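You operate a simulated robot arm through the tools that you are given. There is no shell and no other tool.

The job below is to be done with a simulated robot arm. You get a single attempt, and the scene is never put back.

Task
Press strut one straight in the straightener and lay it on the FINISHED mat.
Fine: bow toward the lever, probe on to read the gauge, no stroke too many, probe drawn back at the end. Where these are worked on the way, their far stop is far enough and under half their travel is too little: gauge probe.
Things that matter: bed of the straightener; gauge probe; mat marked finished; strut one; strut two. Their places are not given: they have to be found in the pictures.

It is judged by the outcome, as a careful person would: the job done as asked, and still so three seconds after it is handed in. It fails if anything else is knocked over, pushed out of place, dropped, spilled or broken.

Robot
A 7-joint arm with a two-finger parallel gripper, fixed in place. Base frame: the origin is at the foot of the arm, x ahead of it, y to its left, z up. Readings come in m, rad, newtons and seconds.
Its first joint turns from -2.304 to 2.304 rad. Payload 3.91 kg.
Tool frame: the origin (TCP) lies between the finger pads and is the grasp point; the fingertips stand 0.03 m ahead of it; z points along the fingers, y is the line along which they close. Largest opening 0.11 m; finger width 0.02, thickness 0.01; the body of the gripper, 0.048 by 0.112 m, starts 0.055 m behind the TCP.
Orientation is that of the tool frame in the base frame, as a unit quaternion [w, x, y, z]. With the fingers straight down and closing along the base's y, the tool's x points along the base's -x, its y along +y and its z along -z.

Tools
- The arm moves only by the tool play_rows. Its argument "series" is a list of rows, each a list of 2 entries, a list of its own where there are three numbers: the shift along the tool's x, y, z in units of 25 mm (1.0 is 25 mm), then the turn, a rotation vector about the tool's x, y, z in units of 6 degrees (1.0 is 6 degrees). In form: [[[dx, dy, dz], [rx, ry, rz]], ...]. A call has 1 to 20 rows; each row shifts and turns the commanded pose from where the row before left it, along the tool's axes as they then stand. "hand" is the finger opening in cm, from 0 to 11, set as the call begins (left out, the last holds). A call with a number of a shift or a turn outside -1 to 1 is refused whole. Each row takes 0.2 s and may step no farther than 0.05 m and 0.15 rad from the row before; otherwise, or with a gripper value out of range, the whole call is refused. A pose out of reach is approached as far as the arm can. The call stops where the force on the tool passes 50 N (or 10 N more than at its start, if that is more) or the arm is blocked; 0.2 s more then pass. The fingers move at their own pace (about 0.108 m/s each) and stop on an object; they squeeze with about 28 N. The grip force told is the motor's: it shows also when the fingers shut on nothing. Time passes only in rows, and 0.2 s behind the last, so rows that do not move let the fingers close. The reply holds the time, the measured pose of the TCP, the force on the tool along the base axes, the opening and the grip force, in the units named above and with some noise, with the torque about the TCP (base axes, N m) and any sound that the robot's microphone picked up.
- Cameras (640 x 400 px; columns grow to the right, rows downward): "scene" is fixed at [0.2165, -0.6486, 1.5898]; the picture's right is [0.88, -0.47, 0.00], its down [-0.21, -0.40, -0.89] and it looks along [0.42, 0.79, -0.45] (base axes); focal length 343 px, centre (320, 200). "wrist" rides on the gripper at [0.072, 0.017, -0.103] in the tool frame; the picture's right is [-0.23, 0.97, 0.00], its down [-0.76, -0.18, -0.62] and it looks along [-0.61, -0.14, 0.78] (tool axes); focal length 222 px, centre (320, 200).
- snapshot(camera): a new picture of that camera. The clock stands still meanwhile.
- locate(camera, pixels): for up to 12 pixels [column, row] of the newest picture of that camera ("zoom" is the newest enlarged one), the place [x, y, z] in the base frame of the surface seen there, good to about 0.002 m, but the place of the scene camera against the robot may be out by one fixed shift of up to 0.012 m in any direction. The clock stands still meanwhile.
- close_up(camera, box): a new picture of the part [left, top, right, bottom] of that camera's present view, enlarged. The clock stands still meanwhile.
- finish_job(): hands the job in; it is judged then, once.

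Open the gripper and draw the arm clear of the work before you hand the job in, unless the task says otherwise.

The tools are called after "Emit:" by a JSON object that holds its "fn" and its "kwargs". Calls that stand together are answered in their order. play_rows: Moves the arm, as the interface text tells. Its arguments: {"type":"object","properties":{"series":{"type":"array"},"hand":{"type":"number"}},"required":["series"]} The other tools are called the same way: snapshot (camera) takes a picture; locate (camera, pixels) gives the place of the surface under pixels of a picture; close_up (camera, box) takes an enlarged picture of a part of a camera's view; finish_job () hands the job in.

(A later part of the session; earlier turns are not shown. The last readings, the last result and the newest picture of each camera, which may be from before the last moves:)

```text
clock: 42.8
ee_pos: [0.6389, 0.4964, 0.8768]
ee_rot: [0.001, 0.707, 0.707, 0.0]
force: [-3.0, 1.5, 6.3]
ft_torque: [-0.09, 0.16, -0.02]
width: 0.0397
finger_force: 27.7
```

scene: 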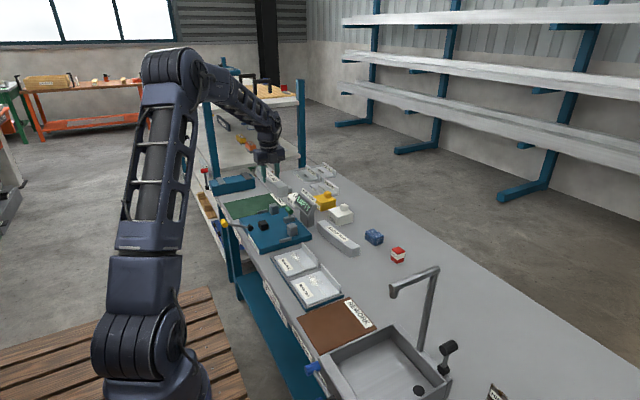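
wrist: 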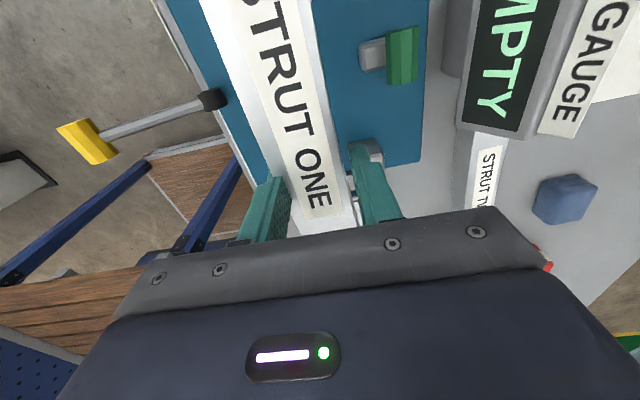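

Light contact toward the posts (−3 N). I open to 6 cm and rise straight up.

Emit:
{"fn": "play_rows", "kwargs": {"series": [[[0, 0, 0], [0, 0, 0]], [[0, 0, 0], [0, 0, 0]], [[0, 0, -0.5], [0, 0, 0]], [[0, 0, -1], [0, 0, 0]], [[0, 0, -1], [0, 0, 0]], [[0, 0, -1], [0, 0, 0]], [[0, 0, -1], [0, 0, 0]], [[0, 0, -1], [0, 0, 0]], [[0, 0, -1], [0, 0, 0]], [[0, 0, 0], [0, 0, 0]]], "hand": 5.5}}

Emit:
{"fn": "close_up", "kwargs": {"camera": "scene", "box": [220, 186, 316, 246]}}

Emit:
{"fn": "snapshot", "kwargs": {"camera": "wrist"}}

```text
clock: 45.0
ee_pos: [0.639, 0.4974, 1.0396]
ee_rot: [0.0, 0.707, 0.707, 0.0]
force: [-0.3, 0.9, -0.3]
ft_torque: [-0.03, -0.03, -0.02]
width: 0.0552
finger_force: 0.0
```

```text
6.67 times, centred on (268, 216) of scene
```

zoom: 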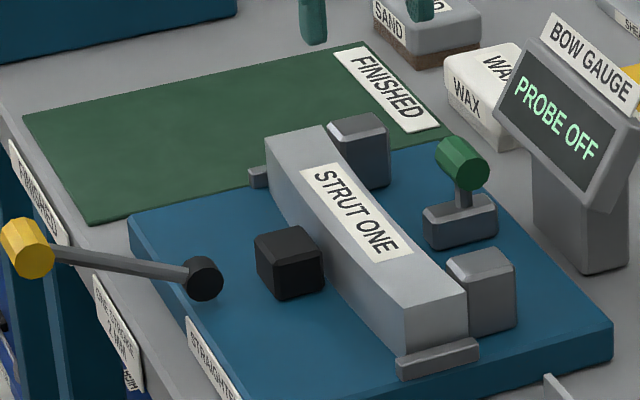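

```text
taken
```

wrist: 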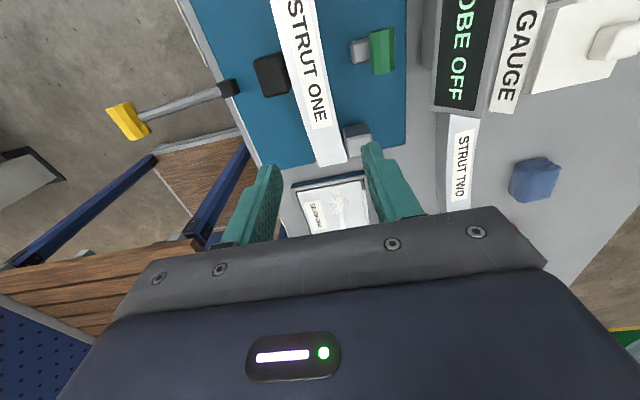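

Strut one lies seated between ram and posts with its bow toward the lever. Now I measure the green probe handle and the gauge stand for clearance.

Emit:
{"fn": "close_up", "kwargs": {"camera": "wrist", "box": [330, 0, 510, 120]}}

Emit:
{"fn": "locate", "kwargs": {"camera": "zoom", "pixels": [[150, 110], [195, 105], [230, 100], [172, 250], [230, 240], [80, 150], [115, 150], [140, 170], [370, 100], [365, 350], [480, 330], [520, 100]]}}

Emit:
{"fn": "close_up", "kwargs": {"camera": "scene", "box": [276, 186, 324, 232]}}

```text
3.33 times, centred on (420, 60) of wrist
```

zoom: 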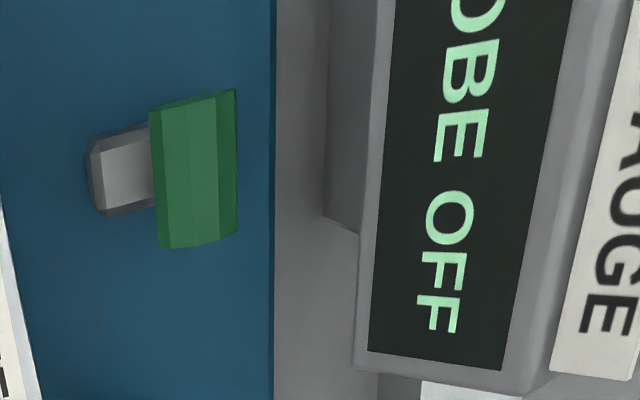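

```text
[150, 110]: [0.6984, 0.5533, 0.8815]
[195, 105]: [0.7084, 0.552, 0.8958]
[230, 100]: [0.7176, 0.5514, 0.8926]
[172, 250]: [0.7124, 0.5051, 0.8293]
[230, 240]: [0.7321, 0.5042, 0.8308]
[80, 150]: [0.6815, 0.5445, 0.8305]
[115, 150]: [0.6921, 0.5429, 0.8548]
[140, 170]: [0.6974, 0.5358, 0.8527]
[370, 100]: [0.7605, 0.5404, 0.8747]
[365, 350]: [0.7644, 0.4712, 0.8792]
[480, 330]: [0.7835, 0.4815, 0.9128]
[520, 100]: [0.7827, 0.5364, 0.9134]
```

```text
8.70 times, centred on (300, 209) of scene
```

zoom: 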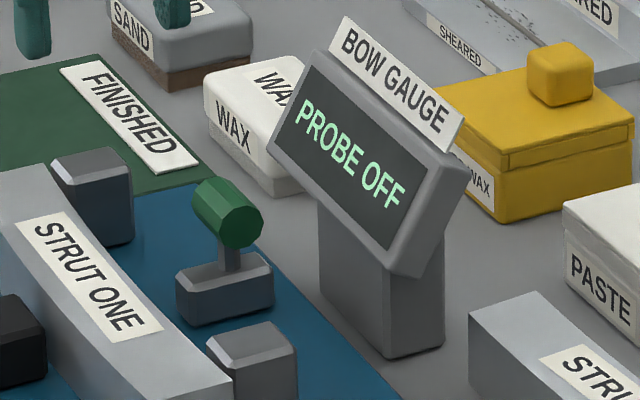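

The green knob spans x 0.697–0.719, y 0.519–0.554, z up to 0.896; the gauge's lip starts at x 0.76. I move over the knob, then lower to TCP z≈0.90, above the slide block's top (0.855).

Emit:
{"fn": "play_rows", "kwargs": {"series": [[[0.77, 0.92, 0], [0, 0, 0]], [[0.77, 0.92, 0], [0, 0, 0]], [[0, 0.92, 0], [0, 0, 0]], [[0, 0, 1], [0, 0, 0]], [[0, 0, 1], [0, 0, 0]], [[0, 0, 0.8], [0, 0, 0]], [[0, 0, 0], [0, 0, 0]]], "hand": 5}}

Emit:
{"fn": "snapshot", "kwargs": {"camera": "wrist"}}

Emit:
{"fn": "close_up", "kwargs": {"camera": "scene", "box": [256, 160, 336, 232]}}

```text
clock: 46.6
ee_pos: [0.709, 0.5359, 0.9696]
ee_rot: [-0.001, 0.706, 0.708, -0.001]
force: [0.1, 0.4, -0.3]
ft_torque: [0.02, 0.0, 0.0]
width: 0.0502
finger_force: 0.1
```

```text
taken
```

wrist: 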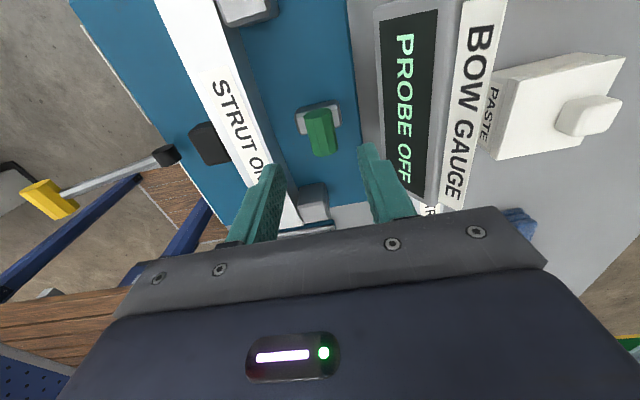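

```text
5.56 times, centred on (296, 196) of scene
```

zoom: 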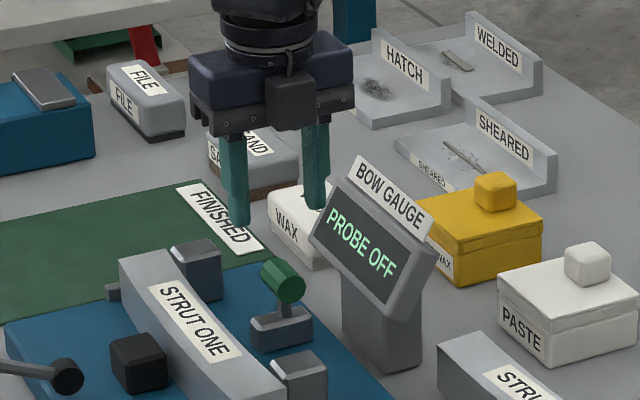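

I check the gauge's upper edges ((350,165), (430,225)) against the gripper body before lowering.

Emit:
{"fn": "locate", "kwargs": {"camera": "zoom", "pixels": [[357, 160], [350, 180], [430, 225], [432, 212], [325, 205], [400, 300], [336, 180], [290, 265], [270, 280], [295, 290]]}}

Emit:
{"fn": "locate", "kwargs": {"camera": "wrist", "pixels": [[310, 120], [330, 118], [316, 150], [333, 148], [475, 5], [450, 200], [385, 20], [378, 15], [384, 180], [310, 108], [320, 130]]}}

```text
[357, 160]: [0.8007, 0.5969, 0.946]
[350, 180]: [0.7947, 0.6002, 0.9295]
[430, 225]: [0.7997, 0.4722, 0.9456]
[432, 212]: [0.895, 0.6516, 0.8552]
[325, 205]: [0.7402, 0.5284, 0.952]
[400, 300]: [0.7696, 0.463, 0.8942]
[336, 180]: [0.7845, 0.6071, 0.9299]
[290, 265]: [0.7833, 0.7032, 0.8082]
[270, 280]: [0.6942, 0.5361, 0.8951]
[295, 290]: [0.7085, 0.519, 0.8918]
```

```text
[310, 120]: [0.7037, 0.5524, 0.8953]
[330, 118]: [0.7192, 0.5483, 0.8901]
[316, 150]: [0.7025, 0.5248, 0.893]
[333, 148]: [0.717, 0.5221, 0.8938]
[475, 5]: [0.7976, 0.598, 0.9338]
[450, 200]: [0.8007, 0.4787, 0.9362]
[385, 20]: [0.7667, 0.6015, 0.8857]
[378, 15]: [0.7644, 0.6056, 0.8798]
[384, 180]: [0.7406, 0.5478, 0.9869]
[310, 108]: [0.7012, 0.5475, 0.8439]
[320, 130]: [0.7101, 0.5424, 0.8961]
```

The gauge's top edge is at x≈0.80, well clear of the body. I lower 72 mm around the knob (x≈0.709, y≈0.537).

Emit:
{"fn": "play_rows", "kwargs": {"series": [[[0, 0, 0.8], [0, 0, 0]], [[0, 0, 0.8], [0, 0, 0]], [[0, 0, 0.7], [0, 0, 0]], [[0, 0, 0.6], [0, 0, 0]], [[0, 0, 0], [0, 0, 0]]]}}

Emit:
{"fn": "close_up", "kwargs": {"camera": "scene", "box": [256, 160, 336, 232]}}

Emit:
{"fn": "snapshot", "kwargs": {"camera": "wrist"}}

```text
clock: 47.8
ee_pos: [0.7086, 0.5357, 0.8959]
ee_rot: [0.001, 0.708, 0.707, 0.0]
force: [0.1, -0.3, 0.0]
ft_torque: [0.0, 0.01, -0.01]
width: 0.05
finger_force: 0.0
```

```text
5.56 times, centred on (296, 196) of scene
```

zoom: 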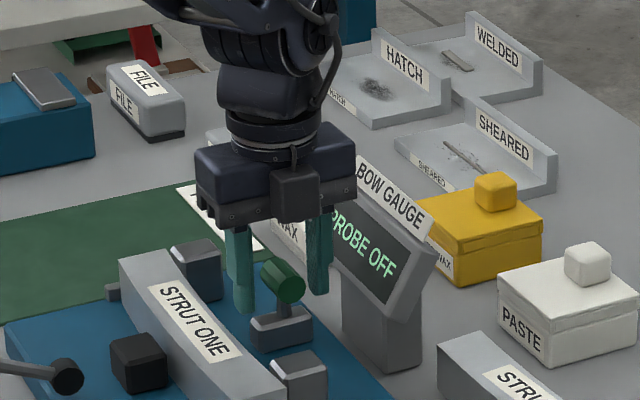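

```text
taken
```

wrist: 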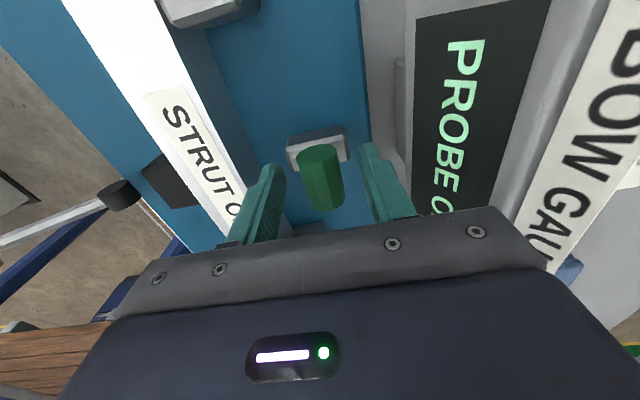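

The knob sits between the fingers. I close on it.

Emit:
{"fn": "play_rows", "kwargs": {"series": [[[0, 0, 0], [0, 0, 0]], [[0, 0, 0], [0, 0, 0]], [[0, 0, 0], [0, 0, 0]]], "hand": 1}}

```text
clock: 48.6
ee_pos: [0.7097, 0.5349, 0.8952]
ee_rot: [0.001, 0.707, 0.707, 0.0]
force: [0.0, 0.7, -0.5]
ft_torque: [0.0, -0.01, -0.9]
width: 0.0231
finger_force: 44.8
```

Gripped at 23 mm. I slide it toward the strut (−x) in 4 mm steps.

Emit:
{"fn": "play_rows", "kwargs": {"series": [[[0, -0.16, 0], [0, 0, 0]], [[0, -0.16, 0], [0, 0, 0]], [[0, -0.16, 0], [0, 0, 0]], [[0, 0, 0], [0, 0, 0]]]}}

Emit:
{"fn": "close_up", "kwargs": {"camera": "scene", "box": [256, 160, 336, 232]}}

```text
clock: 49.6
ee_pos: [0.6957, 0.5354, 0.8966]
ee_rot: [0.0, 0.706, 0.708, 0.0]
force: [0.4, 5.8, -3.9]
ft_torque: [0.13, -0.02, -0.88]
width: 0.0231
finger_force: 44.5
```

```text
5.56 times, centred on (296, 196) of scene
```

zoom: 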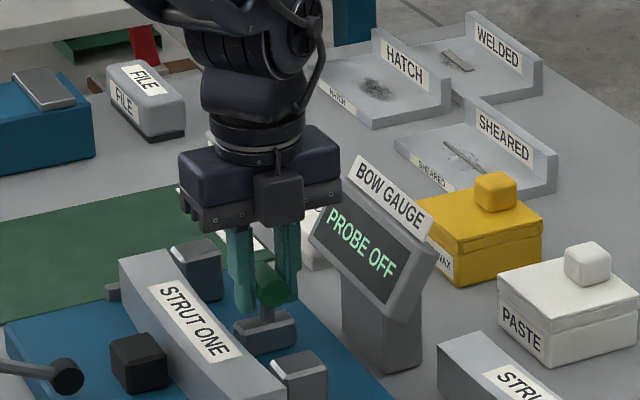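

It slides freely (13 mm so far); the gauge still says PROBE OFF. I continue toward its far stop.

Emit:
{"fn": "play_rows", "kwargs": {"series": [[[0, -0.16, 0], [0, 0, 0]], [[0, -0.16, 0], [0, 0, 0]], [[0, -0.16, 0], [0, 0, 0]], [[0, 0, 0], [0, 0, 0]]]}}

Emit:
{"fn": "close_up", "kwargs": {"camera": "scene", "box": [256, 160, 336, 232]}}

```text
clock: 50.6
ee_pos: [0.6856, 0.5349, 0.8952]
ee_rot: [0.001, 0.707, 0.707, 0.001]
force: [23.6, 7.7, -2.3]
ft_torque: [0.4, -0.23, 0.62]
width: 0.0228
finger_force: 45.0
```

```text
5.56 times, centred on (296, 196) of scene
```

zoom: 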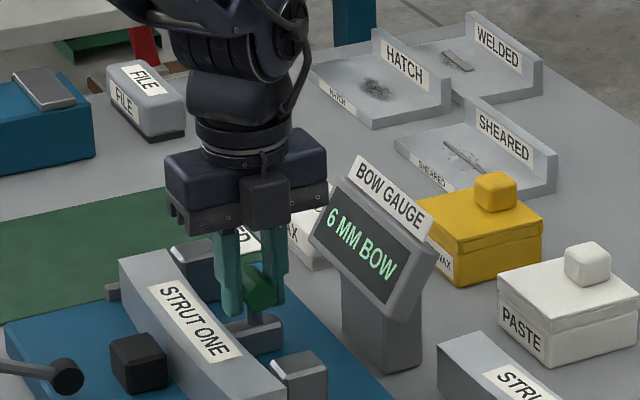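

The probe has met its stop (23.6 N) and the gauge reads "6 MM BOW": at 2 mm per stroke that is 3 strokes. I open only slightly to 2.9 cm so as not to touch the strut, and rise.

Emit:
{"fn": "play_rows", "kwargs": {"series": [[[0, 0, 0], [0, 0, 0]], [[0, 0, 0], [0, 0, 0]], [[0, 0, -0.4], [0, 0, 0]], [[0, 0, -0.8], [0, 0, 0]], [[0, 0, -1], [0, 0, 0]], [[0, 0, -1], [0, 0, 0]], [[0, 0, -1], [0, 0, 0]], [[0, 0, -1], [0, 0, 0]], [[0, 0, 0], [0, 0, 0]]], "hand": 2.9}}

Emit:
{"fn": "close_up", "kwargs": {"camera": "scene", "box": [216, 186, 320, 250]}}

Emit:
{"fn": "snapshot", "kwargs": {"camera": "wrist"}}

```text
clock: 52.6
ee_pos: [0.6849, 0.5366, 1.0272]
ee_rot: [0.001, 0.707, 0.707, 0.0]
force: [0.3, 0.6, 0.2]
ft_torque: [0.02, -0.01, 0.02]
width: 0.029
finger_force: 0.0
```

```text
6.15 times, centred on (268, 218) of scene
```

zoom: 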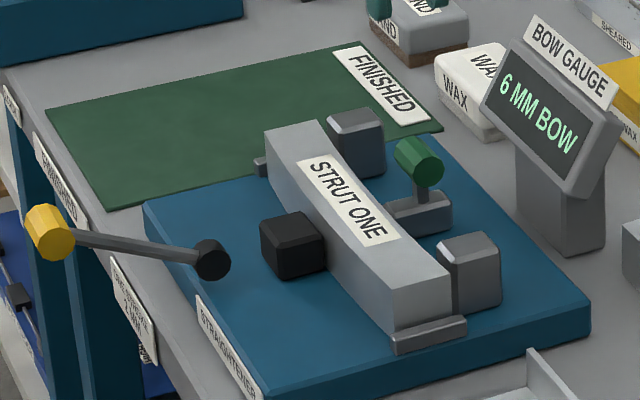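

```text
taken
```

wrist: 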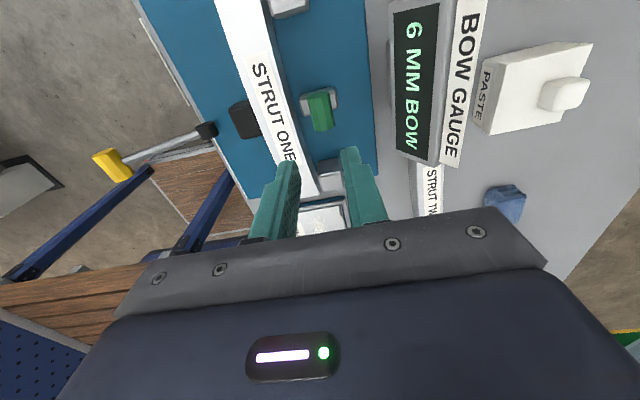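

Gauge shows 6 MM BOW clearly. Next the lever: I enlarge its yellow knob in both cameras to find its exact position.

Emit:
{"fn": "close_up", "kwargs": {"camera": "wrist", "box": [70, 100, 250, 220]}}

Emit:
{"fn": "locate", "kwargs": {"camera": "zoom", "pixels": [[90, 190], [140, 175], [120, 230], [175, 265], [110, 210], [150, 255], [160, 215], [200, 205], [300, 170], [400, 130], [480, 105], [170, 240]]}}

Emit:
{"fn": "close_up", "kwargs": {"camera": "scene", "box": [212, 210, 260, 240]}}

Emit:
{"fn": "locate", "kwargs": {"camera": "zoom", "pixels": [[110, 110], [140, 105], [160, 150], [130, 200], [125, 130], [250, 195], [400, 220], [480, 240], [165, 120], [150, 180]]}}

```text
3.33 times, centred on (160, 160) of wrist
```

zoom: 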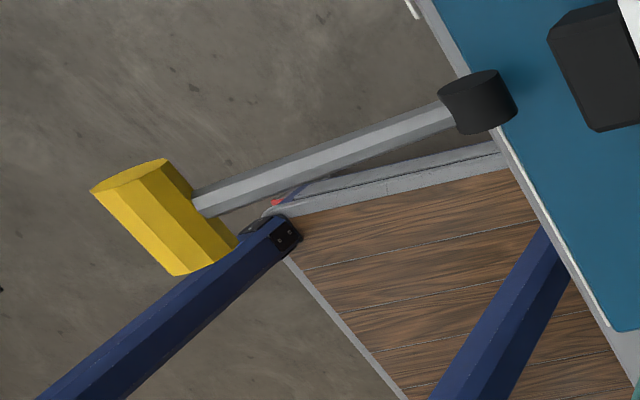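

```text
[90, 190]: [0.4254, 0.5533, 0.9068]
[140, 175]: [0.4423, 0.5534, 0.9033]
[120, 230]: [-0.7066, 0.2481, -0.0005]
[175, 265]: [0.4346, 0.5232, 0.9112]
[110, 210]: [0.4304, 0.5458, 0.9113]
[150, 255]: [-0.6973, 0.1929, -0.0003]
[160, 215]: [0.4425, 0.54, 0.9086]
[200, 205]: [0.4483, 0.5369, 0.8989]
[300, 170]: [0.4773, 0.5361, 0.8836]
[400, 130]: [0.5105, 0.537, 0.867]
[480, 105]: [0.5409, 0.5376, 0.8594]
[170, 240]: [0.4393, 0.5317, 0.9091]
```

```text
13.33 times, centred on (236, 225) of scene
```

zoom: 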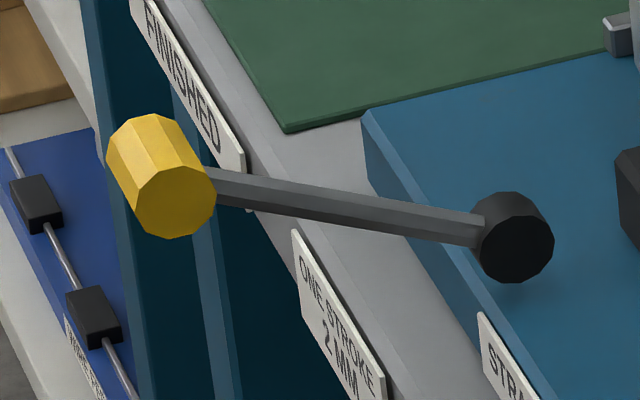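

```text
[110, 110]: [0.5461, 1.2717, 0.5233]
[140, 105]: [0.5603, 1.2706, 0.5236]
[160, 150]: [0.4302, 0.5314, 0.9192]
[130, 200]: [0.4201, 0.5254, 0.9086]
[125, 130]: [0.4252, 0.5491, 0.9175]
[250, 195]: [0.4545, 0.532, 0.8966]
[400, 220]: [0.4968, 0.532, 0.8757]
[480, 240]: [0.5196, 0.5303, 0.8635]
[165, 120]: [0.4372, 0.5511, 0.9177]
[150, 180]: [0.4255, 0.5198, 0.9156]
```

The knob is a ~25 mm cylinder centred near (0.436, 0.537, 0.902), top ≈0.912, with the lever pivot near (0.535, 0.537, 0.857). I bring the closed fingers above it.

Emit:
{"fn": "play_rows", "kwargs": {"series": [[[0, -1, 0], [0, 0, 0]], [[0, -1, 0], [0, 0, 0]], [[0, -1, 0], [0, 0, 0]], [[0, -1, 0], [0, 0, 0]], [[0, -1, 0], [0, 0, 0]], [[0, -1, 0], [0, 0, 0]], [[0, -1, 0], [0, 0, 0]], [[0, -1, 0], [0, 0, 0]], [[0, -1, 0], [0, 0, 0]], [[0, -1, 0.8], [0, 0, 0]], [[0, 0, 1], [0, 0, 0]], [[0, 0, 0.8], [0, 0, 0]], [[0, 0, 0], [0, 0, 0]]], "hand": 0}}

Emit:
{"fn": "close_up", "kwargs": {"camera": "scene", "box": [200, 180, 320, 250]}}

Emit:
{"fn": "snapshot", "kwargs": {"camera": "wrist"}}

```text
clock: 55.4
ee_pos: [0.4334, 0.5356, 0.9585]
ee_rot: [0.0, 0.707, 0.707, 0.0]
force: [0.4, 0.5, -0.2]
ft_torque: [-0.02, 0.03, 0.01]
width: 0.0002
finger_force: 28.3
```

```text
5.33 times, centred on (260, 215) of scene
```

zoom: 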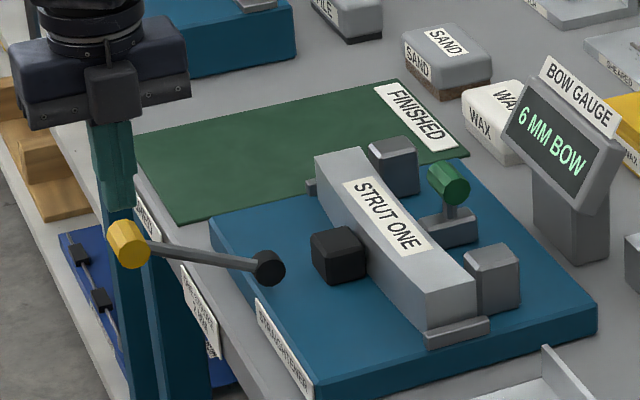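

```text
taken
```

wrist: 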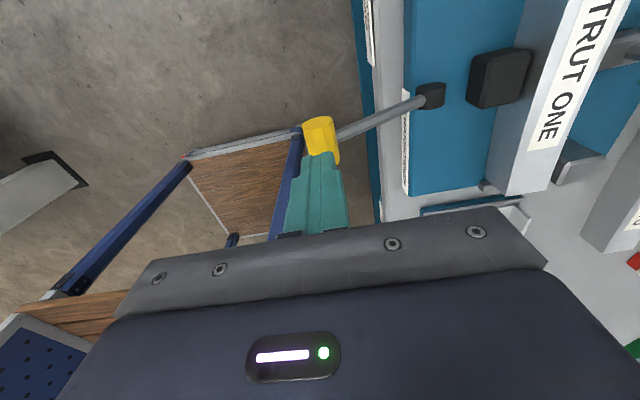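

The closed tips are above the knob by ~15 mm. I push down 30 mm in small steps and look at force and gauge.

Emit:
{"fn": "play_rows", "kwargs": {"series": [[[0, 0, 0.4], [0, 0, 0]], [[0, 0, 0.3], [0, 0, 0]], [[0, 0, 0.25], [0, 0, 0]], [[0, 0, 0.25], [0, 0, 0]], [[0, 0, 0], [0, 0, 0]]]}}

Emit:
{"fn": "close_up", "kwargs": {"camera": "scene", "box": [200, 180, 320, 250]}}

```text
clock: 56.6
ee_pos: [0.4335, 0.5356, 0.9319]
ee_rot: [0.0, 0.707, 0.707, 0.0]
force: [0.0, -0.6, 0.4]
ft_torque: [-0.02, -0.02, 0.01]
width: 0.0002
finger_force: 27.9
```

```text
5.33 times, centred on (260, 215) of scene
```

zoom: 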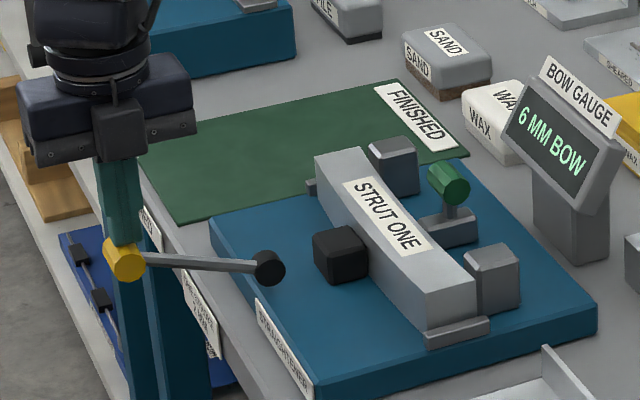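

The lever turns down freely with almost no force; the gauge still shows 6. I keep following its arc downward.

Emit:
{"fn": "play_rows", "kwargs": {"series": [[[0, -0.1, 0.4], [0, 0, 0]], [[0, -0.1, 0.4], [0, 0, 0]], [[0, 0, 0.4], [0, 0, 0]], [[0, 0, 0], [0, 0, 0]]]}}

Emit:
{"fn": "close_up", "kwargs": {"camera": "scene", "box": [200, 180, 320, 250]}}

```text
clock: 57.6
ee_pos: [0.4296, 0.5353, 0.9012]
ee_rot: [0.0, 0.706, 0.708, 0.0]
force: [0.1, 0.0, 0.8]
ft_torque: [0.02, -0.03, -0.01]
width: 0.0004
finger_force: 27.1
```

```text
5.33 times, centred on (260, 215) of scene
```

zoom: 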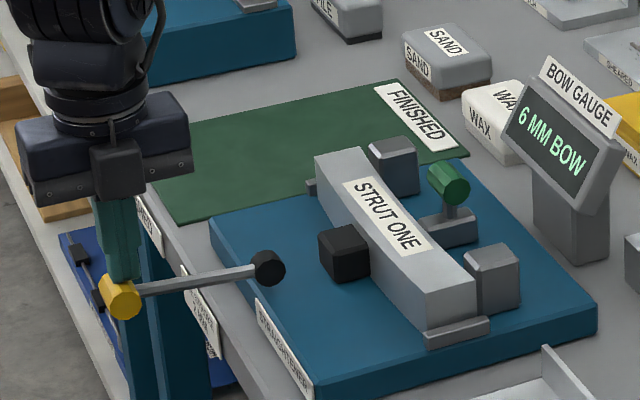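

The ram is advancing as the lever passes horizontal. I continue down.

Emit:
{"fn": "play_rows", "kwargs": {"series": [[[0, 0, 0.4], [0, 0, 0]], [[0, 0, 0.4], [0, 0, 0]], [[0, 0.05, 0.4], [0, 0, 0]], [[0, 0, 0], [0, 0, 0]]]}}

Emit:
{"fn": "close_up", "kwargs": {"camera": "scene", "box": [200, 180, 320, 250]}}

```text
clock: 58.6
ee_pos: [0.4297, 0.535, 0.874]
ee_rot: [-0.001, 0.707, 0.708, 0.002]
force: [-8.8, -6.7, 37.5]
ft_torque: [-0.26, 0.34, 0.05]
width: 0.0
finger_force: 28.2
```

```text
5.33 times, centred on (260, 215) of scene
```

zoom: 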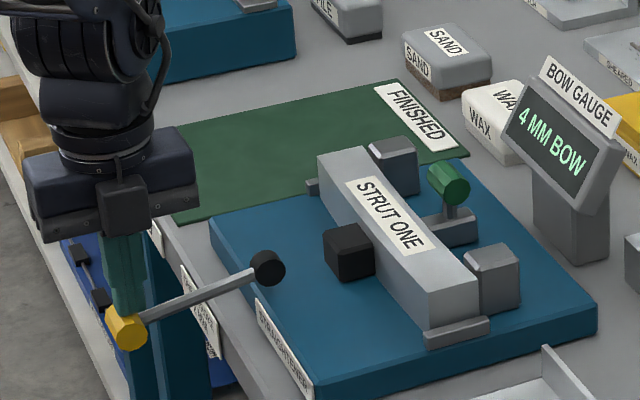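

The lever met its stop (37 N) and the gauge dropped to "4 MM BOW" – stroke one done. I rise and see whether the lever springs back.

Emit:
{"fn": "play_rows", "kwargs": {"series": [[[0, 0, -0.5], [0, 0, 0]], [[0, 0, -0.8], [0, 0, 0]], [[0, 0, -1], [0, 0, 0]], [[0, 0.1, -1], [0, 0, 0]], [[0, 0.1, 0], [0, 0, 0]]]}}

Emit:
{"fn": "close_up", "kwargs": {"camera": "scene", "box": [200, 180, 320, 250]}}

```text
clock: 59.8
ee_pos: [0.4343, 0.5351, 0.9542]
ee_rot: [-0.001, 0.707, 0.707, 0.0]
force: [0.0, 0.4, 0.6]
ft_torque: [0.0, 0.01, 0.0]
width: 0.0001
finger_force: 27.9
```

```text
5.33 times, centred on (260, 215) of scene
```

zoom: 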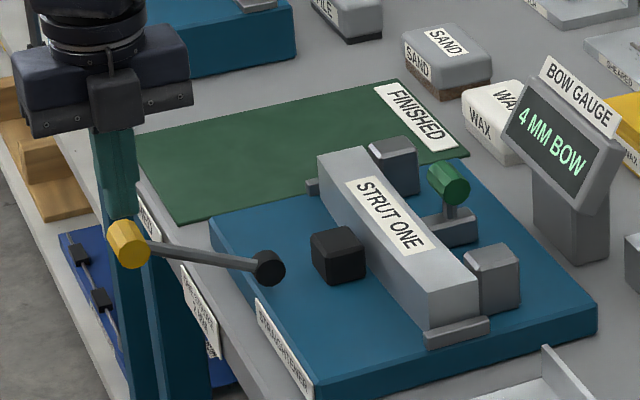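

The lever sprang back up and the gauge holds at 4 MM BOW. I make stroke two the same way.

Emit:
{"fn": "play_rows", "kwargs": {"series": [[[0, 0, 0.4], [0, 0, 0]], [[0, 0, 0.4], [0, 0, 0]], [[0, -0.05, 0.4], [0, 0, 0]], [[0, -0.05, 0.4], [0, 0, 0]], [[0, -0.05, 0.4], [0, 0, 0]], [[0, -0.05, 0.4], [0, 0, 0]], [[0, 0, 0.4], [0, 0, 0]], [[0, 0, 0.4], [0, 0, 0]], [[0, 0, 0.1], [0, 0, 0]], [[0, 0, 0], [0, 0, 0]]]}}

Emit:
{"fn": "close_up", "kwargs": {"camera": "scene", "box": [200, 180, 320, 250]}}

```text
clock: 62.0
ee_pos: [0.43, 0.5358, 0.8737]
ee_rot: [0.0, 0.706, 0.708, 0.001]
force: [-1.1, -3.0, 34.0]
ft_torque: [-0.15, 0.18, 0.18]
width: 0.0
finger_force: 27.8
```

```text
5.33 times, centred on (260, 215) of scene
```

zoom: 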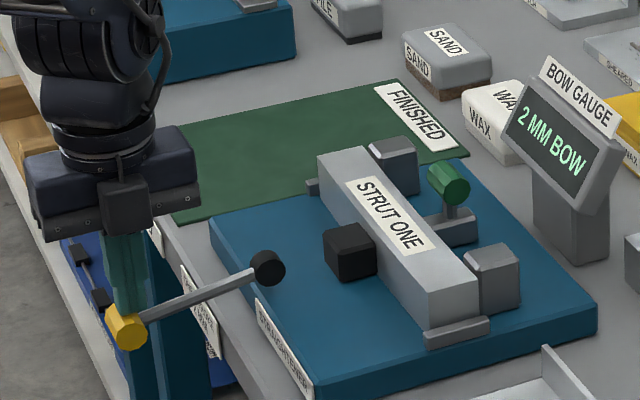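

The gauge now reads "2 MM BOW" with the lever at its stop. I rise fully so the lever returns, then check before the third stroke.

Emit:
{"fn": "play_rows", "kwargs": {"series": [[[0, 0, -0.5], [0, 0, 0]], [[0, 0, -0.8], [0, 0, 0]], [[0, 0, -1], [0, 0, 0]], [[0, 0.1, -1], [0, 0, 0]], [[0, 0.1, 0], [0, 0, 0]]]}}

Emit:
{"fn": "close_up", "kwargs": {"camera": "scene", "box": [200, 180, 320, 250]}}

```text
clock: 63.2
ee_pos: [0.4358, 0.5333, 0.9556]
ee_rot: [0.0, 0.707, 0.707, 0.0]
force: [0.3, 0.7, 0.3]
ft_torque: [0.05, -0.01, 0.0]
width: 0.0002
finger_force: 28.4
```

```text
5.33 times, centred on (260, 215) of scene
```

zoom: 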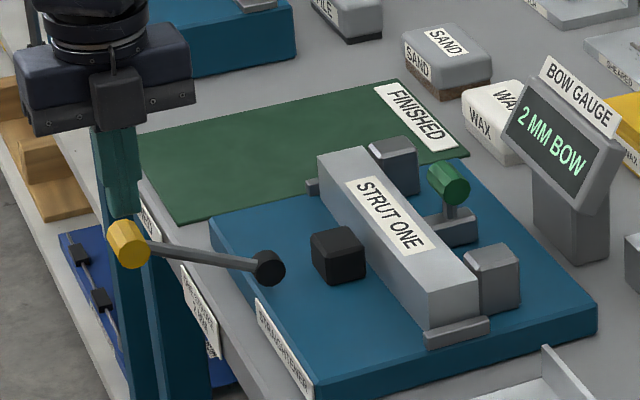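

The lever is back up and 2 mm remain, so exactly one more stroke.

Emit:
{"fn": "play_rows", "kwargs": {"series": [[[0, 0, 0.4], [0, 0, 0]], [[0, 0, 0.4], [0, 0, 0]], [[0, -0.05, 0.4], [0, 0, 0]], [[0, -0.05, 0.4], [0, 0, 0]], [[0, -0.05, 0.4], [0, 0, 0]], [[0, -0.05, 0.4], [0, 0, 0]], [[0, 0, 0.4], [0, 0, 0]], [[0, 0, 0.4], [0, 0, 0]], [[0, 0, 0.1], [0, 0, 0]], [[0, 0, 0], [0, 0, 0]]]}}

Emit:
{"fn": "close_up", "kwargs": {"camera": "scene", "box": [200, 180, 320, 250]}}

```text
clock: 65.4
ee_pos: [0.4314, 0.5349, 0.8721]
ee_rot: [0.0, 0.707, 0.707, 0.001]
force: [2.6, -5.9, 29.1]
ft_torque: [-0.21, 0.12, 0.06]
width: 0.0
finger_force: 28.2
```

```text
5.33 times, centred on (260, 215) of scene
```

zoom: 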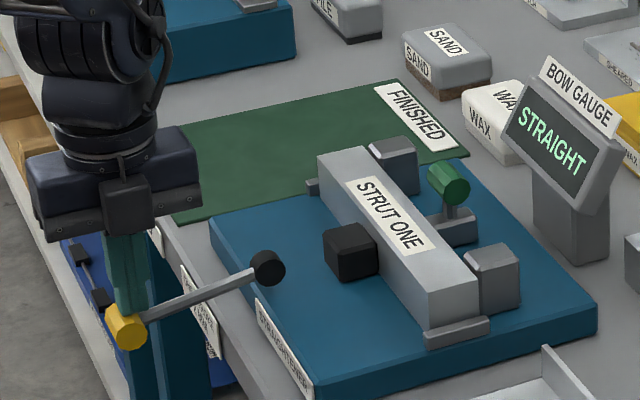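

The gauge reads "STRAIGHT" after three strokes. I rise clear of the lever and travel back over the probe's knob with the fingers opened to 3.4 cm.

Emit:
{"fn": "play_rows", "kwargs": {"series": [[[0, 0, -0.5], [0, 0, 0]], [[0, 0, -0.8], [0, 0, 0]], [[0, 0, -1], [0, 0, 0]], [[0, 0, -1], [0, 0, 0]], [[0, 0, -1], [0, 0, 0]], [[0, 0, -1], [0, 0, 0]], [[0, 0, -0.9], [0, 0, 0]]]}}

Emit:
{"fn": "play_rows", "kwargs": {"series": [[[0, 1, 0], [0, 0, 0]], [[0, 1, 0], [0, 0, 0]], [[0, 1, 0], [0, 0, 0]], [[0, 1, 0], [0, 0, 0]], [[0, 1, 0], [0, 0, 0]], [[0, 1, 0], [0, 0, 0]], [[0, 1, 0], [0, 0, 0]], [[0, 1, 0], [0, 0, 0]], [[0, 1, 0], [0, 0, 0]], [[0, 1, 0], [0, 0, 0]], [[0, 0.1, 0], [0, 0, 0]], [[0, 0, 0], [0, 0, 0]]], "hand": 3.4}}

Emit:
{"fn": "snapshot", "kwargs": {"camera": "wrist"}}

Emit:
{"fn": "close_up", "kwargs": {"camera": "scene", "box": [200, 180, 320, 250]}}

```text
clock: 67.0
ee_pos: [0.4307, 0.5353, 1.0256]
ee_rot: [0.0, 0.706, 0.708, 0.0]
force: [0.4, 0.2, -0.9]
ft_torque: [0.0, -0.01, -0.01]
width: 0.0
finger_force: 28.1
```

```text
clock: 69.6
ee_pos: [0.6825, 0.5353, 1.0267]
ee_rot: [0.0, 0.707, 0.708, -0.001]
force: [-0.1, 0.8, -0.8]
ft_torque: [0.02, -0.02, 0.05]
width: 0.0341
finger_force: 0.2
```

```text
taken
```

wrist: 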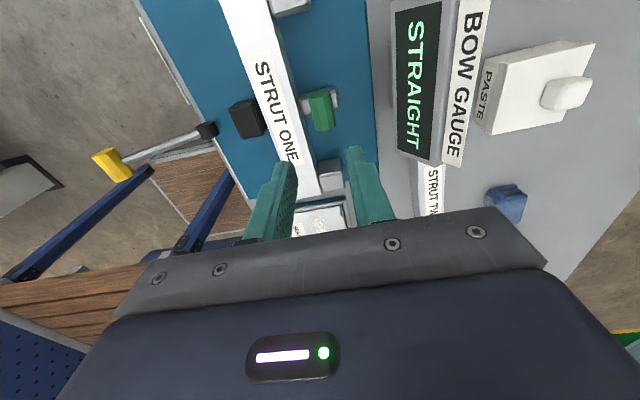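

```text
5.33 times, centred on (260, 215) of scene
```

zoom: 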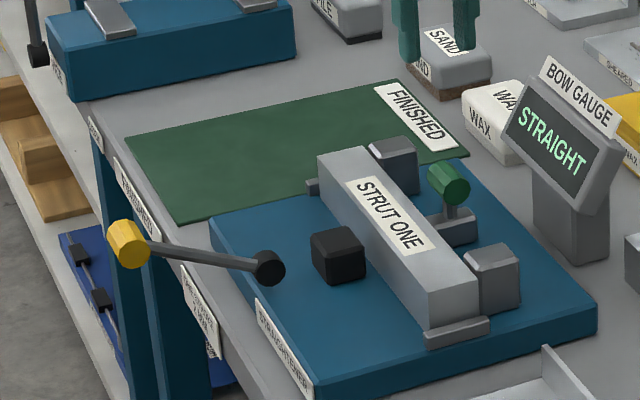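

Still STRAIGHT, lever up. I adjust 3 mm to x≈0.685 and lower to TCP z≈0.90 around the knob.

Emit:
{"fn": "play_rows", "kwargs": {"series": [[[0, 0.12, 0.8], [0, 0, 0]], [[0, 0, 1], [0, 0, 0]], [[0, 0, 1], [0, 0, 0]], [[0, 0, 0.9], [0, 0, 0]], [[0, 0, 0.7], [0, 0, 0]], [[0, 0, 0.6], [0, 0, 0]], [[0, 0, 0], [0, 0, 0]]]}}

Emit:
{"fn": "close_up", "kwargs": {"camera": "scene", "box": [256, 160, 336, 232]}}

Emit:
{"fn": "close_up", "kwargs": {"camera": "wrist", "box": [220, 100, 420, 240]}}

```text
clock: 71.2
ee_pos: [0.6848, 0.5353, 0.9033]
ee_rot: [-0.001, 0.706, 0.708, 0.0]
force: [0.6, 0.3, 0.5]
ft_torque: [-0.02, 0.0, -0.01]
width: 0.0342
finger_force: 0.0
```

```text
5.56 times, centred on (296, 196) of scene
```

zoom: 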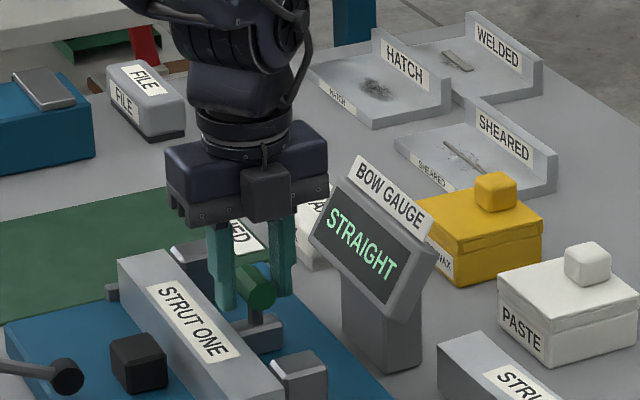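

```text
2.86 times, centred on (320, 170) of wrist
```

zoom: 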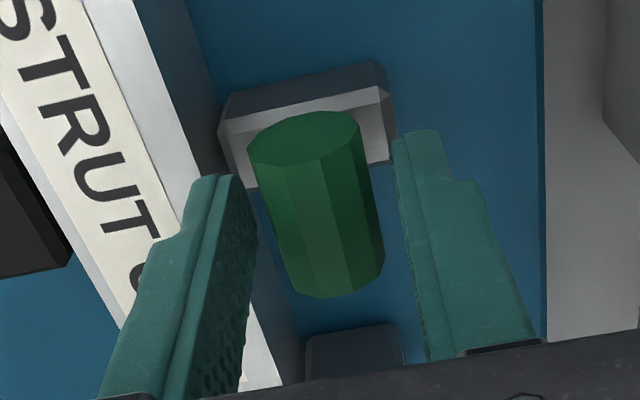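

The knob is between the fingers. I close on it and draw it back +x by about 25 mm.

Emit:
{"fn": "play_rows", "kwargs": {"series": [[[0, 0, 0], [0, 0, 0]], [[0, 0, 0], [0, 0, 0]], [[0, 0, 0], [0, 0, 0]], [[0, 0.16, 0], [0, 0, 0]], [[0, 0.16, 0], [0, 0, 0]], [[0, 0.16, 0], [0, 0, 0]], [[0, 0.16, 0], [0, 0, 0]], [[0, 0.16, 0], [0, 0, 0]], [[0, 0.16, 0], [0, 0, 0]], [[0, 0.08, 0], [0, 0, 0]], [[0, 0, 0], [0, 0, 0]]], "hand": 1}}

Emit:
{"fn": "close_up", "kwargs": {"camera": "scene", "box": [256, 160, 336, 232]}}

```text
clock: 73.6
ee_pos: [0.7112, 0.5352, 0.9022]
ee_rot: [0.0, 0.706, 0.708, 0.0]
force: [-31.7, -23.5, 24.5]
ft_torque: [-0.79, 0.75, -0.85]
width: 0.0227
finger_force: 44.9
```

```text
5.56 times, centred on (296, 196) of scene
```

zoom: 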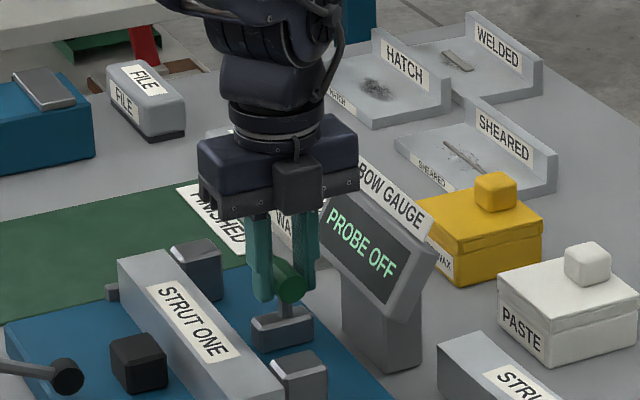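

The probe is at its rear stop (−32 N) and the gauge shows PROBE OFF. I relax a little, open to 4.5 cm, and rise.

Emit:
{"fn": "play_rows", "kwargs": {"series": [[[0, -0.06, 0], [0, 0, 0]], [[0, 0, 0], [0, 0, 0]]]}}

Emit:
{"fn": "play_rows", "kwargs": {"series": [[[0, 0, 0], [0, 0, 0]], [[0, 0, 0], [0, 0, 0]], [[0, 0, -0.5], [0, 0, 0]], [[0, 0, -1], [0, 0, 0]], [[0, 0, -1], [0, 0, 0]], [[0, 0, -1], [0, 0, 0]], [[0, 0, -1], [0, 0, 0]], [[0, 0, -0.8], [0, 0, 0]], [[0, 0, 0], [0, 0, 0]]], "hand": 4.5}}

Emit:
{"fn": "snapshot", "kwargs": {"camera": "wrist"}}

Emit:
{"fn": "close_up", "kwargs": {"camera": "scene", "box": [200, 180, 320, 250]}}

```text
clock: 74.2
ee_pos: [0.7102, 0.5351, 0.9017]
ee_rot: [0.0, 0.707, 0.707, 0.0]
force: [-28.9, -19.0, 15.7]
ft_torque: [-0.21, 0.5, -0.85]
width: 0.023
finger_force: 44.7
```

```text
clock: 76.2
ee_pos: [0.7095, 0.536, 1.0351]
ee_rot: [0.0, 0.707, 0.707, 0.0]
force: [-0.7, 0.2, 0.2]
ft_torque: [0.02, -0.02, 0.03]
width: 0.0451
finger_force: 0.1
```

```text
taken
```

wrist: 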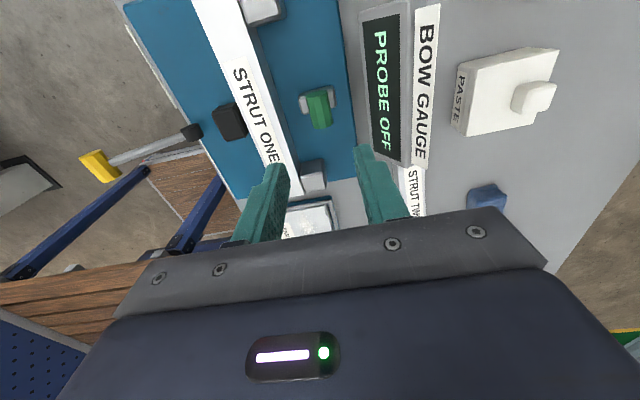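

```text
5.33 times, centred on (260, 215) of scene
```

zoom: 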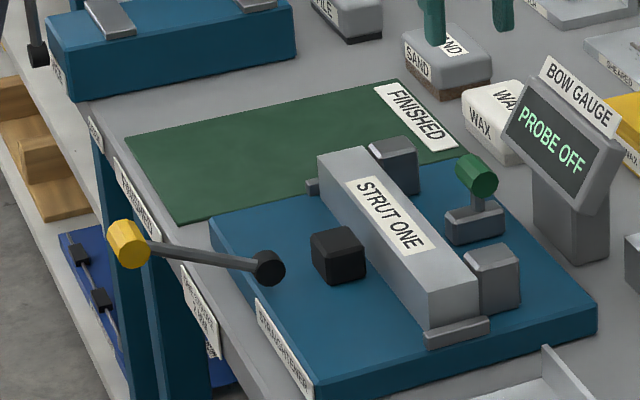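

Probe is back and everything else is unchanged. I measure the FINISHED mat's corners ((125,138), (395,80), (468,155), (180,222)) and current strut position.

Emit:
{"fn": "locate", "kwargs": {"camera": "zoom", "pixels": [[130, 140], [395, 83], [462, 152], [182, 218], [300, 130], [380, 90], [450, 145], [428, 290], [472, 282], [322, 158], [368, 150], [450, 310]]}}

Emit:
{"fn": "snapshot", "kwargs": {"camera": "scene"}}

```text
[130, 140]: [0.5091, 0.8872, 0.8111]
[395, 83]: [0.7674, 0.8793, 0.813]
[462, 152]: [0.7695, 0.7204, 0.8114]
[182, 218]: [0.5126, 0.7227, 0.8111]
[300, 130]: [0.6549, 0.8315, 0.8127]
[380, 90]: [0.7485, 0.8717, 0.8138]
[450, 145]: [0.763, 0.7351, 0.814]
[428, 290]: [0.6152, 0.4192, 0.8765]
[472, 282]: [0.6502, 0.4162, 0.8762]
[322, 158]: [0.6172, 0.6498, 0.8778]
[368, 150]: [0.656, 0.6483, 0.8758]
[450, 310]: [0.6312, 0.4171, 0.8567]
```

```text
taken
```

scene: 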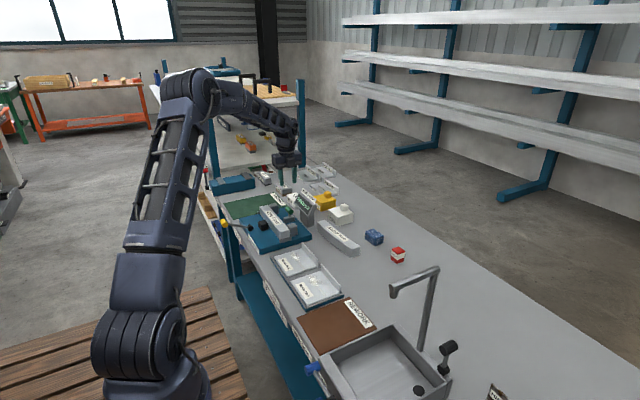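

The mat spans about x 0.51–0.77, y 0.72–0.89, so the strut must lie along x there; to stay within reach I grip it on its +y side (y≈0.59, between ram and post) and turn back −90° later. I move over that grip point.

Emit:
{"fn": "play_rows", "kwargs": {"series": [[[0.72, -0.94, 0], [0, 0, 0]], [[0.72, -0.94, 0], [0, 0, 0]], [[0.72, -0.94, 0], [0, 0, 0]], [[0, 0, 1], [0, 0, 0]], [[0, 0, 1], [0, 0, 0]], [[0, 0, 0.8], [0, 0, 0]], [[0, 0, 0], [0, 0, 0]]], "hand": 5.8}}

Emit:
{"fn": "snapshot", "kwargs": {"camera": "wrist"}}

Emit:
{"fn": "close_up", "kwargs": {"camera": "scene", "box": [236, 160, 316, 232]}}

```text
clock: 77.8
ee_pos: [0.6405, 0.5897, 0.9656]
ee_rot: [0.0, 0.707, 0.707, 0.001]
force: [0.3, -0.8, 0.5]
ft_torque: [-0.01, 0.02, -0.02]
width: 0.058
finger_force: 0.1
```

```text
taken
```

wrist: 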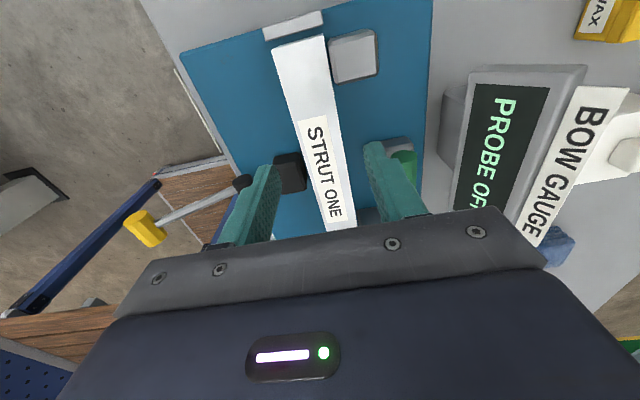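

```text
5.56 times, centred on (276, 196) of scene
```

zoom: 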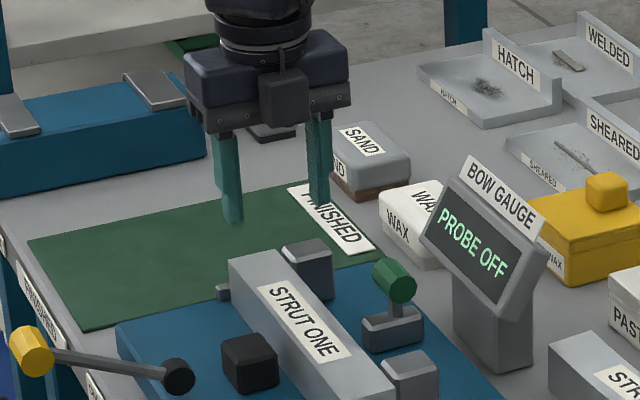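

I check the strut's exact x and the post/ram positions in this wrist view before lowering.

Emit:
{"fn": "close_up", "kwargs": {"camera": "wrist", "box": [240, 10, 420, 190]}}

Emit:
{"fn": "locate", "kwargs": {"camera": "zoom", "pixels": [[135, 160], [280, 105], [170, 280], [330, 280], [195, 360], [350, 370], [320, 120], [345, 240], [470, 220], [140, 520], [230, 60], [100, 85]]}}

```text
2.22 times, centred on (330, 100) of wrist
```

zoom: 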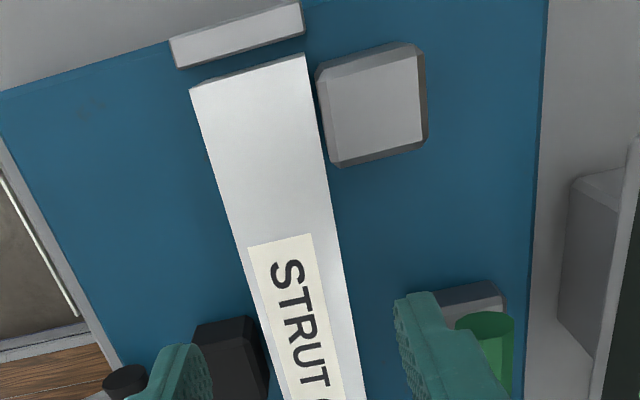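

```text
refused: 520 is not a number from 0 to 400
```

Picking corners in the actual enlargement: strut end (193,90)/(303,57), sides (220,200)/(325,170), post (320,85), guide (240,40), ram (255,345).

Emit:
{"fn": "locate", "kwargs": {"camera": "zoom", "pixels": [[194, 92], [302, 58], [222, 195], [325, 170], [252, 300], [347, 300], [321, 85], [335, 155], [425, 150], [240, 40], [250, 330], [262, 370]]}}

```text
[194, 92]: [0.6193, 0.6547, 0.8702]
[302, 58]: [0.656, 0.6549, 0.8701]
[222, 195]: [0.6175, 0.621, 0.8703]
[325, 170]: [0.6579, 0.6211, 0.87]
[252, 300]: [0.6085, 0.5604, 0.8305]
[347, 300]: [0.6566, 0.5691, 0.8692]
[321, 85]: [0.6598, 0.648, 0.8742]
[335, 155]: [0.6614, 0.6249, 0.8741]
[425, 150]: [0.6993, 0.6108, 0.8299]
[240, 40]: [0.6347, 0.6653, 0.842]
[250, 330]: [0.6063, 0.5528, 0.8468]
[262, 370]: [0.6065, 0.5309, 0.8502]
```

The strut (x 0.618–0.657, top 0.870, +y end 0.655) rests on the posts. I lower 89 mm around it and close.

Emit:
{"fn": "play_rows", "kwargs": {"series": [[[0, -0.08, 0.9], [0, 0, 0]], [[0, 0, 0.9], [0, 0, 0]], [[0, 0, 0.9], [0, 0, 0]], [[0, 0, 0.5], [0, 0, 0]], [[0, 0, 0.36], [0, 0, 0]], [[0, 0, 0], [0, 0, 0]]]}}

Emit:
{"fn": "play_rows", "kwargs": {"series": [[[0, 0, 0], [0, 0, 0]], [[0, 0, 0], [0, 0, 0]], [[0, 0, 0], [0, 0, 0]], [[0, 0, 0], [0, 0, 0]]], "hand": 2}}

Emit:
{"fn": "close_up", "kwargs": {"camera": "scene", "box": [236, 170, 316, 242]}}

```text
clock: 79.2
ee_pos: [0.6361, 0.589, 0.8757]
ee_rot: [0.0, 0.707, 0.707, -0.001]
force: [-0.6, -0.2, 1.0]
ft_torque: [-0.01, 0.0, 0.0]
width: 0.0577
finger_force: 0.0
```

```text
clock: 80.2
ee_pos: [0.6369, 0.5899, 0.8759]
ee_rot: [0.0, 0.707, 0.707, 0.0]
force: [0.2, 0.0, -0.5]
ft_torque: [0.04, -0.02, -0.04]
width: 0.0394
finger_force: 28.2
```

```text
5.56 times, centred on (276, 206) of scene
```

zoom: 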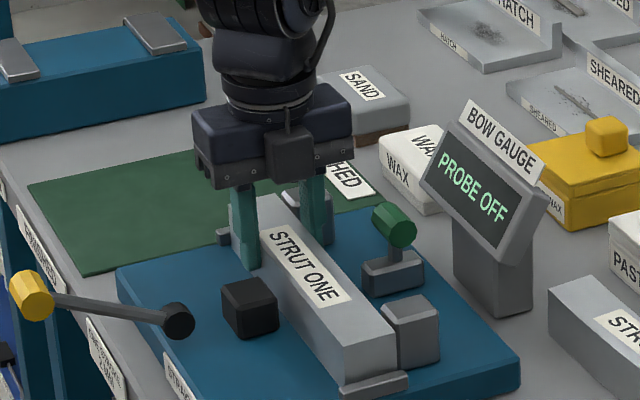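

Held at 39.4 mm. I lift straight up to about z 1.07.

Emit:
{"fn": "play_rows", "kwargs": {"series": [[[0, 0, -0.3], [0, 0, 0]], [[0, 0, -0.5], [0, 0, 0]], [[0, 0, -0.8], [0, 0, 0]], [[0, 0, -1], [0, 0, 0]], [[0, 0, -1], [0, 0, 0]], [[0, 0, -1], [0, 0, 0]], [[0, 0, -1], [0, 0, 0]], [[0, 0, -1], [0, 0, 0]], [[0, 0, -1.0], [0, 0, 0]], [[0, 0, 0], [0, 0, 0]]]}}

Emit:
{"fn": "close_up", "kwargs": {"camera": "scene", "box": [200, 130, 340, 242]}}

```text
clock: 82.4
ee_pos: [0.6382, 0.5897, 1.0667]
ee_rot: [0.0, 0.706, 0.708, 0.0]
force: [-0.1, 1.2, -1.8]
ft_torque: [0.1, 0.02, 0.02]
width: 0.0394
finger_force: 28.5
```

```text
3.57 times, centred on (270, 186) of scene
```

zoom: 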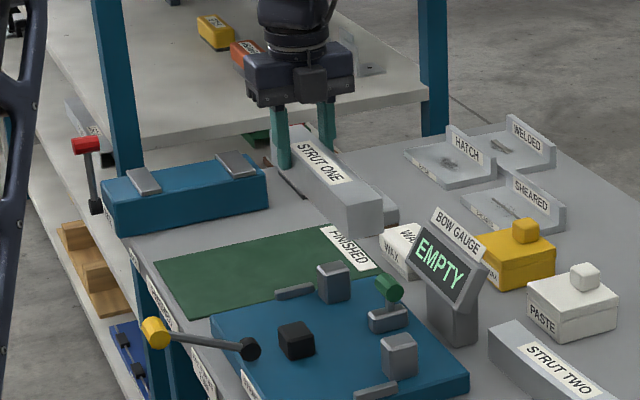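

Held level and the gauge reads EMPTY. I turn the tool back by 90° at this height so the strut points along +x.

Emit:
{"fn": "play_rows", "kwargs": {"series": [[[0, 0, 0], [0, 0, -1]], [[0, 0, 0], [0, 0, -1]], [[0, 0, 0], [0, 0, -1]], [[0, 0, 0], [0, 0, -1]], [[0, 0, 0], [0, 0, -1]], [[0, 0, 0], [0, 0, -1]], [[0, 0, 0], [0, 0, -1]], [[0, 0, 0], [0, 0, -1]], [[0, 0, 0], [0, 0, -1]], [[0, 0, 0], [0, 0, -1]], [[0, 0, 0], [0, 0, -1]], [[0, 0, 0], [0, 0, -1]], [[0, 0, 0], [0, 0, -1]], [[0, 0, 0], [0, 0, -1]], [[0, 0, 0], [0, 0, -1]], [[0, 0, 0], [0, 0, 0]]]}}

Emit:
{"fn": "play_rows", "kwargs": {"series": [[[0.28, 0.96, 0], [0, 0, 0]], [[0.28, 0.96, 0], [0, 0, 0]], [[0.28, 0.96, 0], [0, 0, 0]], [[0.28, 0.96, 0], [0, 0, 0]], [[0.28, 0.96, 0], [0, 0, 0]], [[0.28, 0.96, 0], [0, 0, 0]], [[0.28, 0.96, 0], [0, 0, 0]], [[0, 0, 0], [0, 0, 0]]]}}

Emit:
{"fn": "snapshot", "kwargs": {"camera": "wrist"}}

Emit:
{"fn": "close_up", "kwargs": {"camera": "scene", "box": [200, 130, 340, 242]}}

```text
clock: 85.8
ee_pos: [0.6389, 0.5893, 1.0646]
ee_rot: [0.0, -0.001, 1.0, 0.0]
force: [-1.4, 0.4, -2.3]
ft_torque: [-0.02, 0.18, 0.01]
width: 0.0397
finger_force: 28.4
```

```text
clock: 87.6
ee_pos: [0.59, 0.7551, 1.0658]
ee_rot: [-0.001, 0.0, 1.0, 0.0]
force: [-1.4, 0.2, -3.4]
ft_torque: [0.0, 0.14, 0.01]
width: 0.0393
finger_force: 28.6
```

```text
taken
```

wrist: 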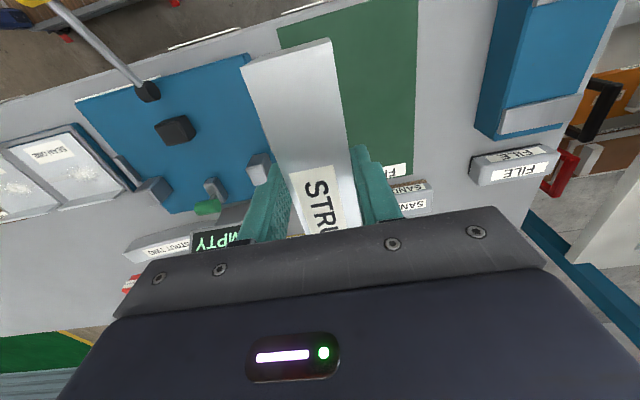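

```text
3.57 times, centred on (270, 186) of scene
```

zoom: 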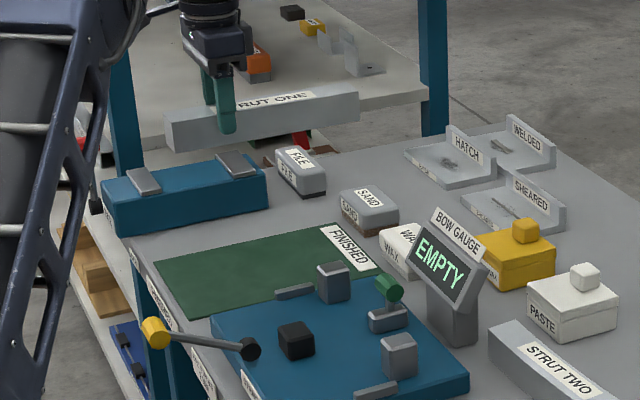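

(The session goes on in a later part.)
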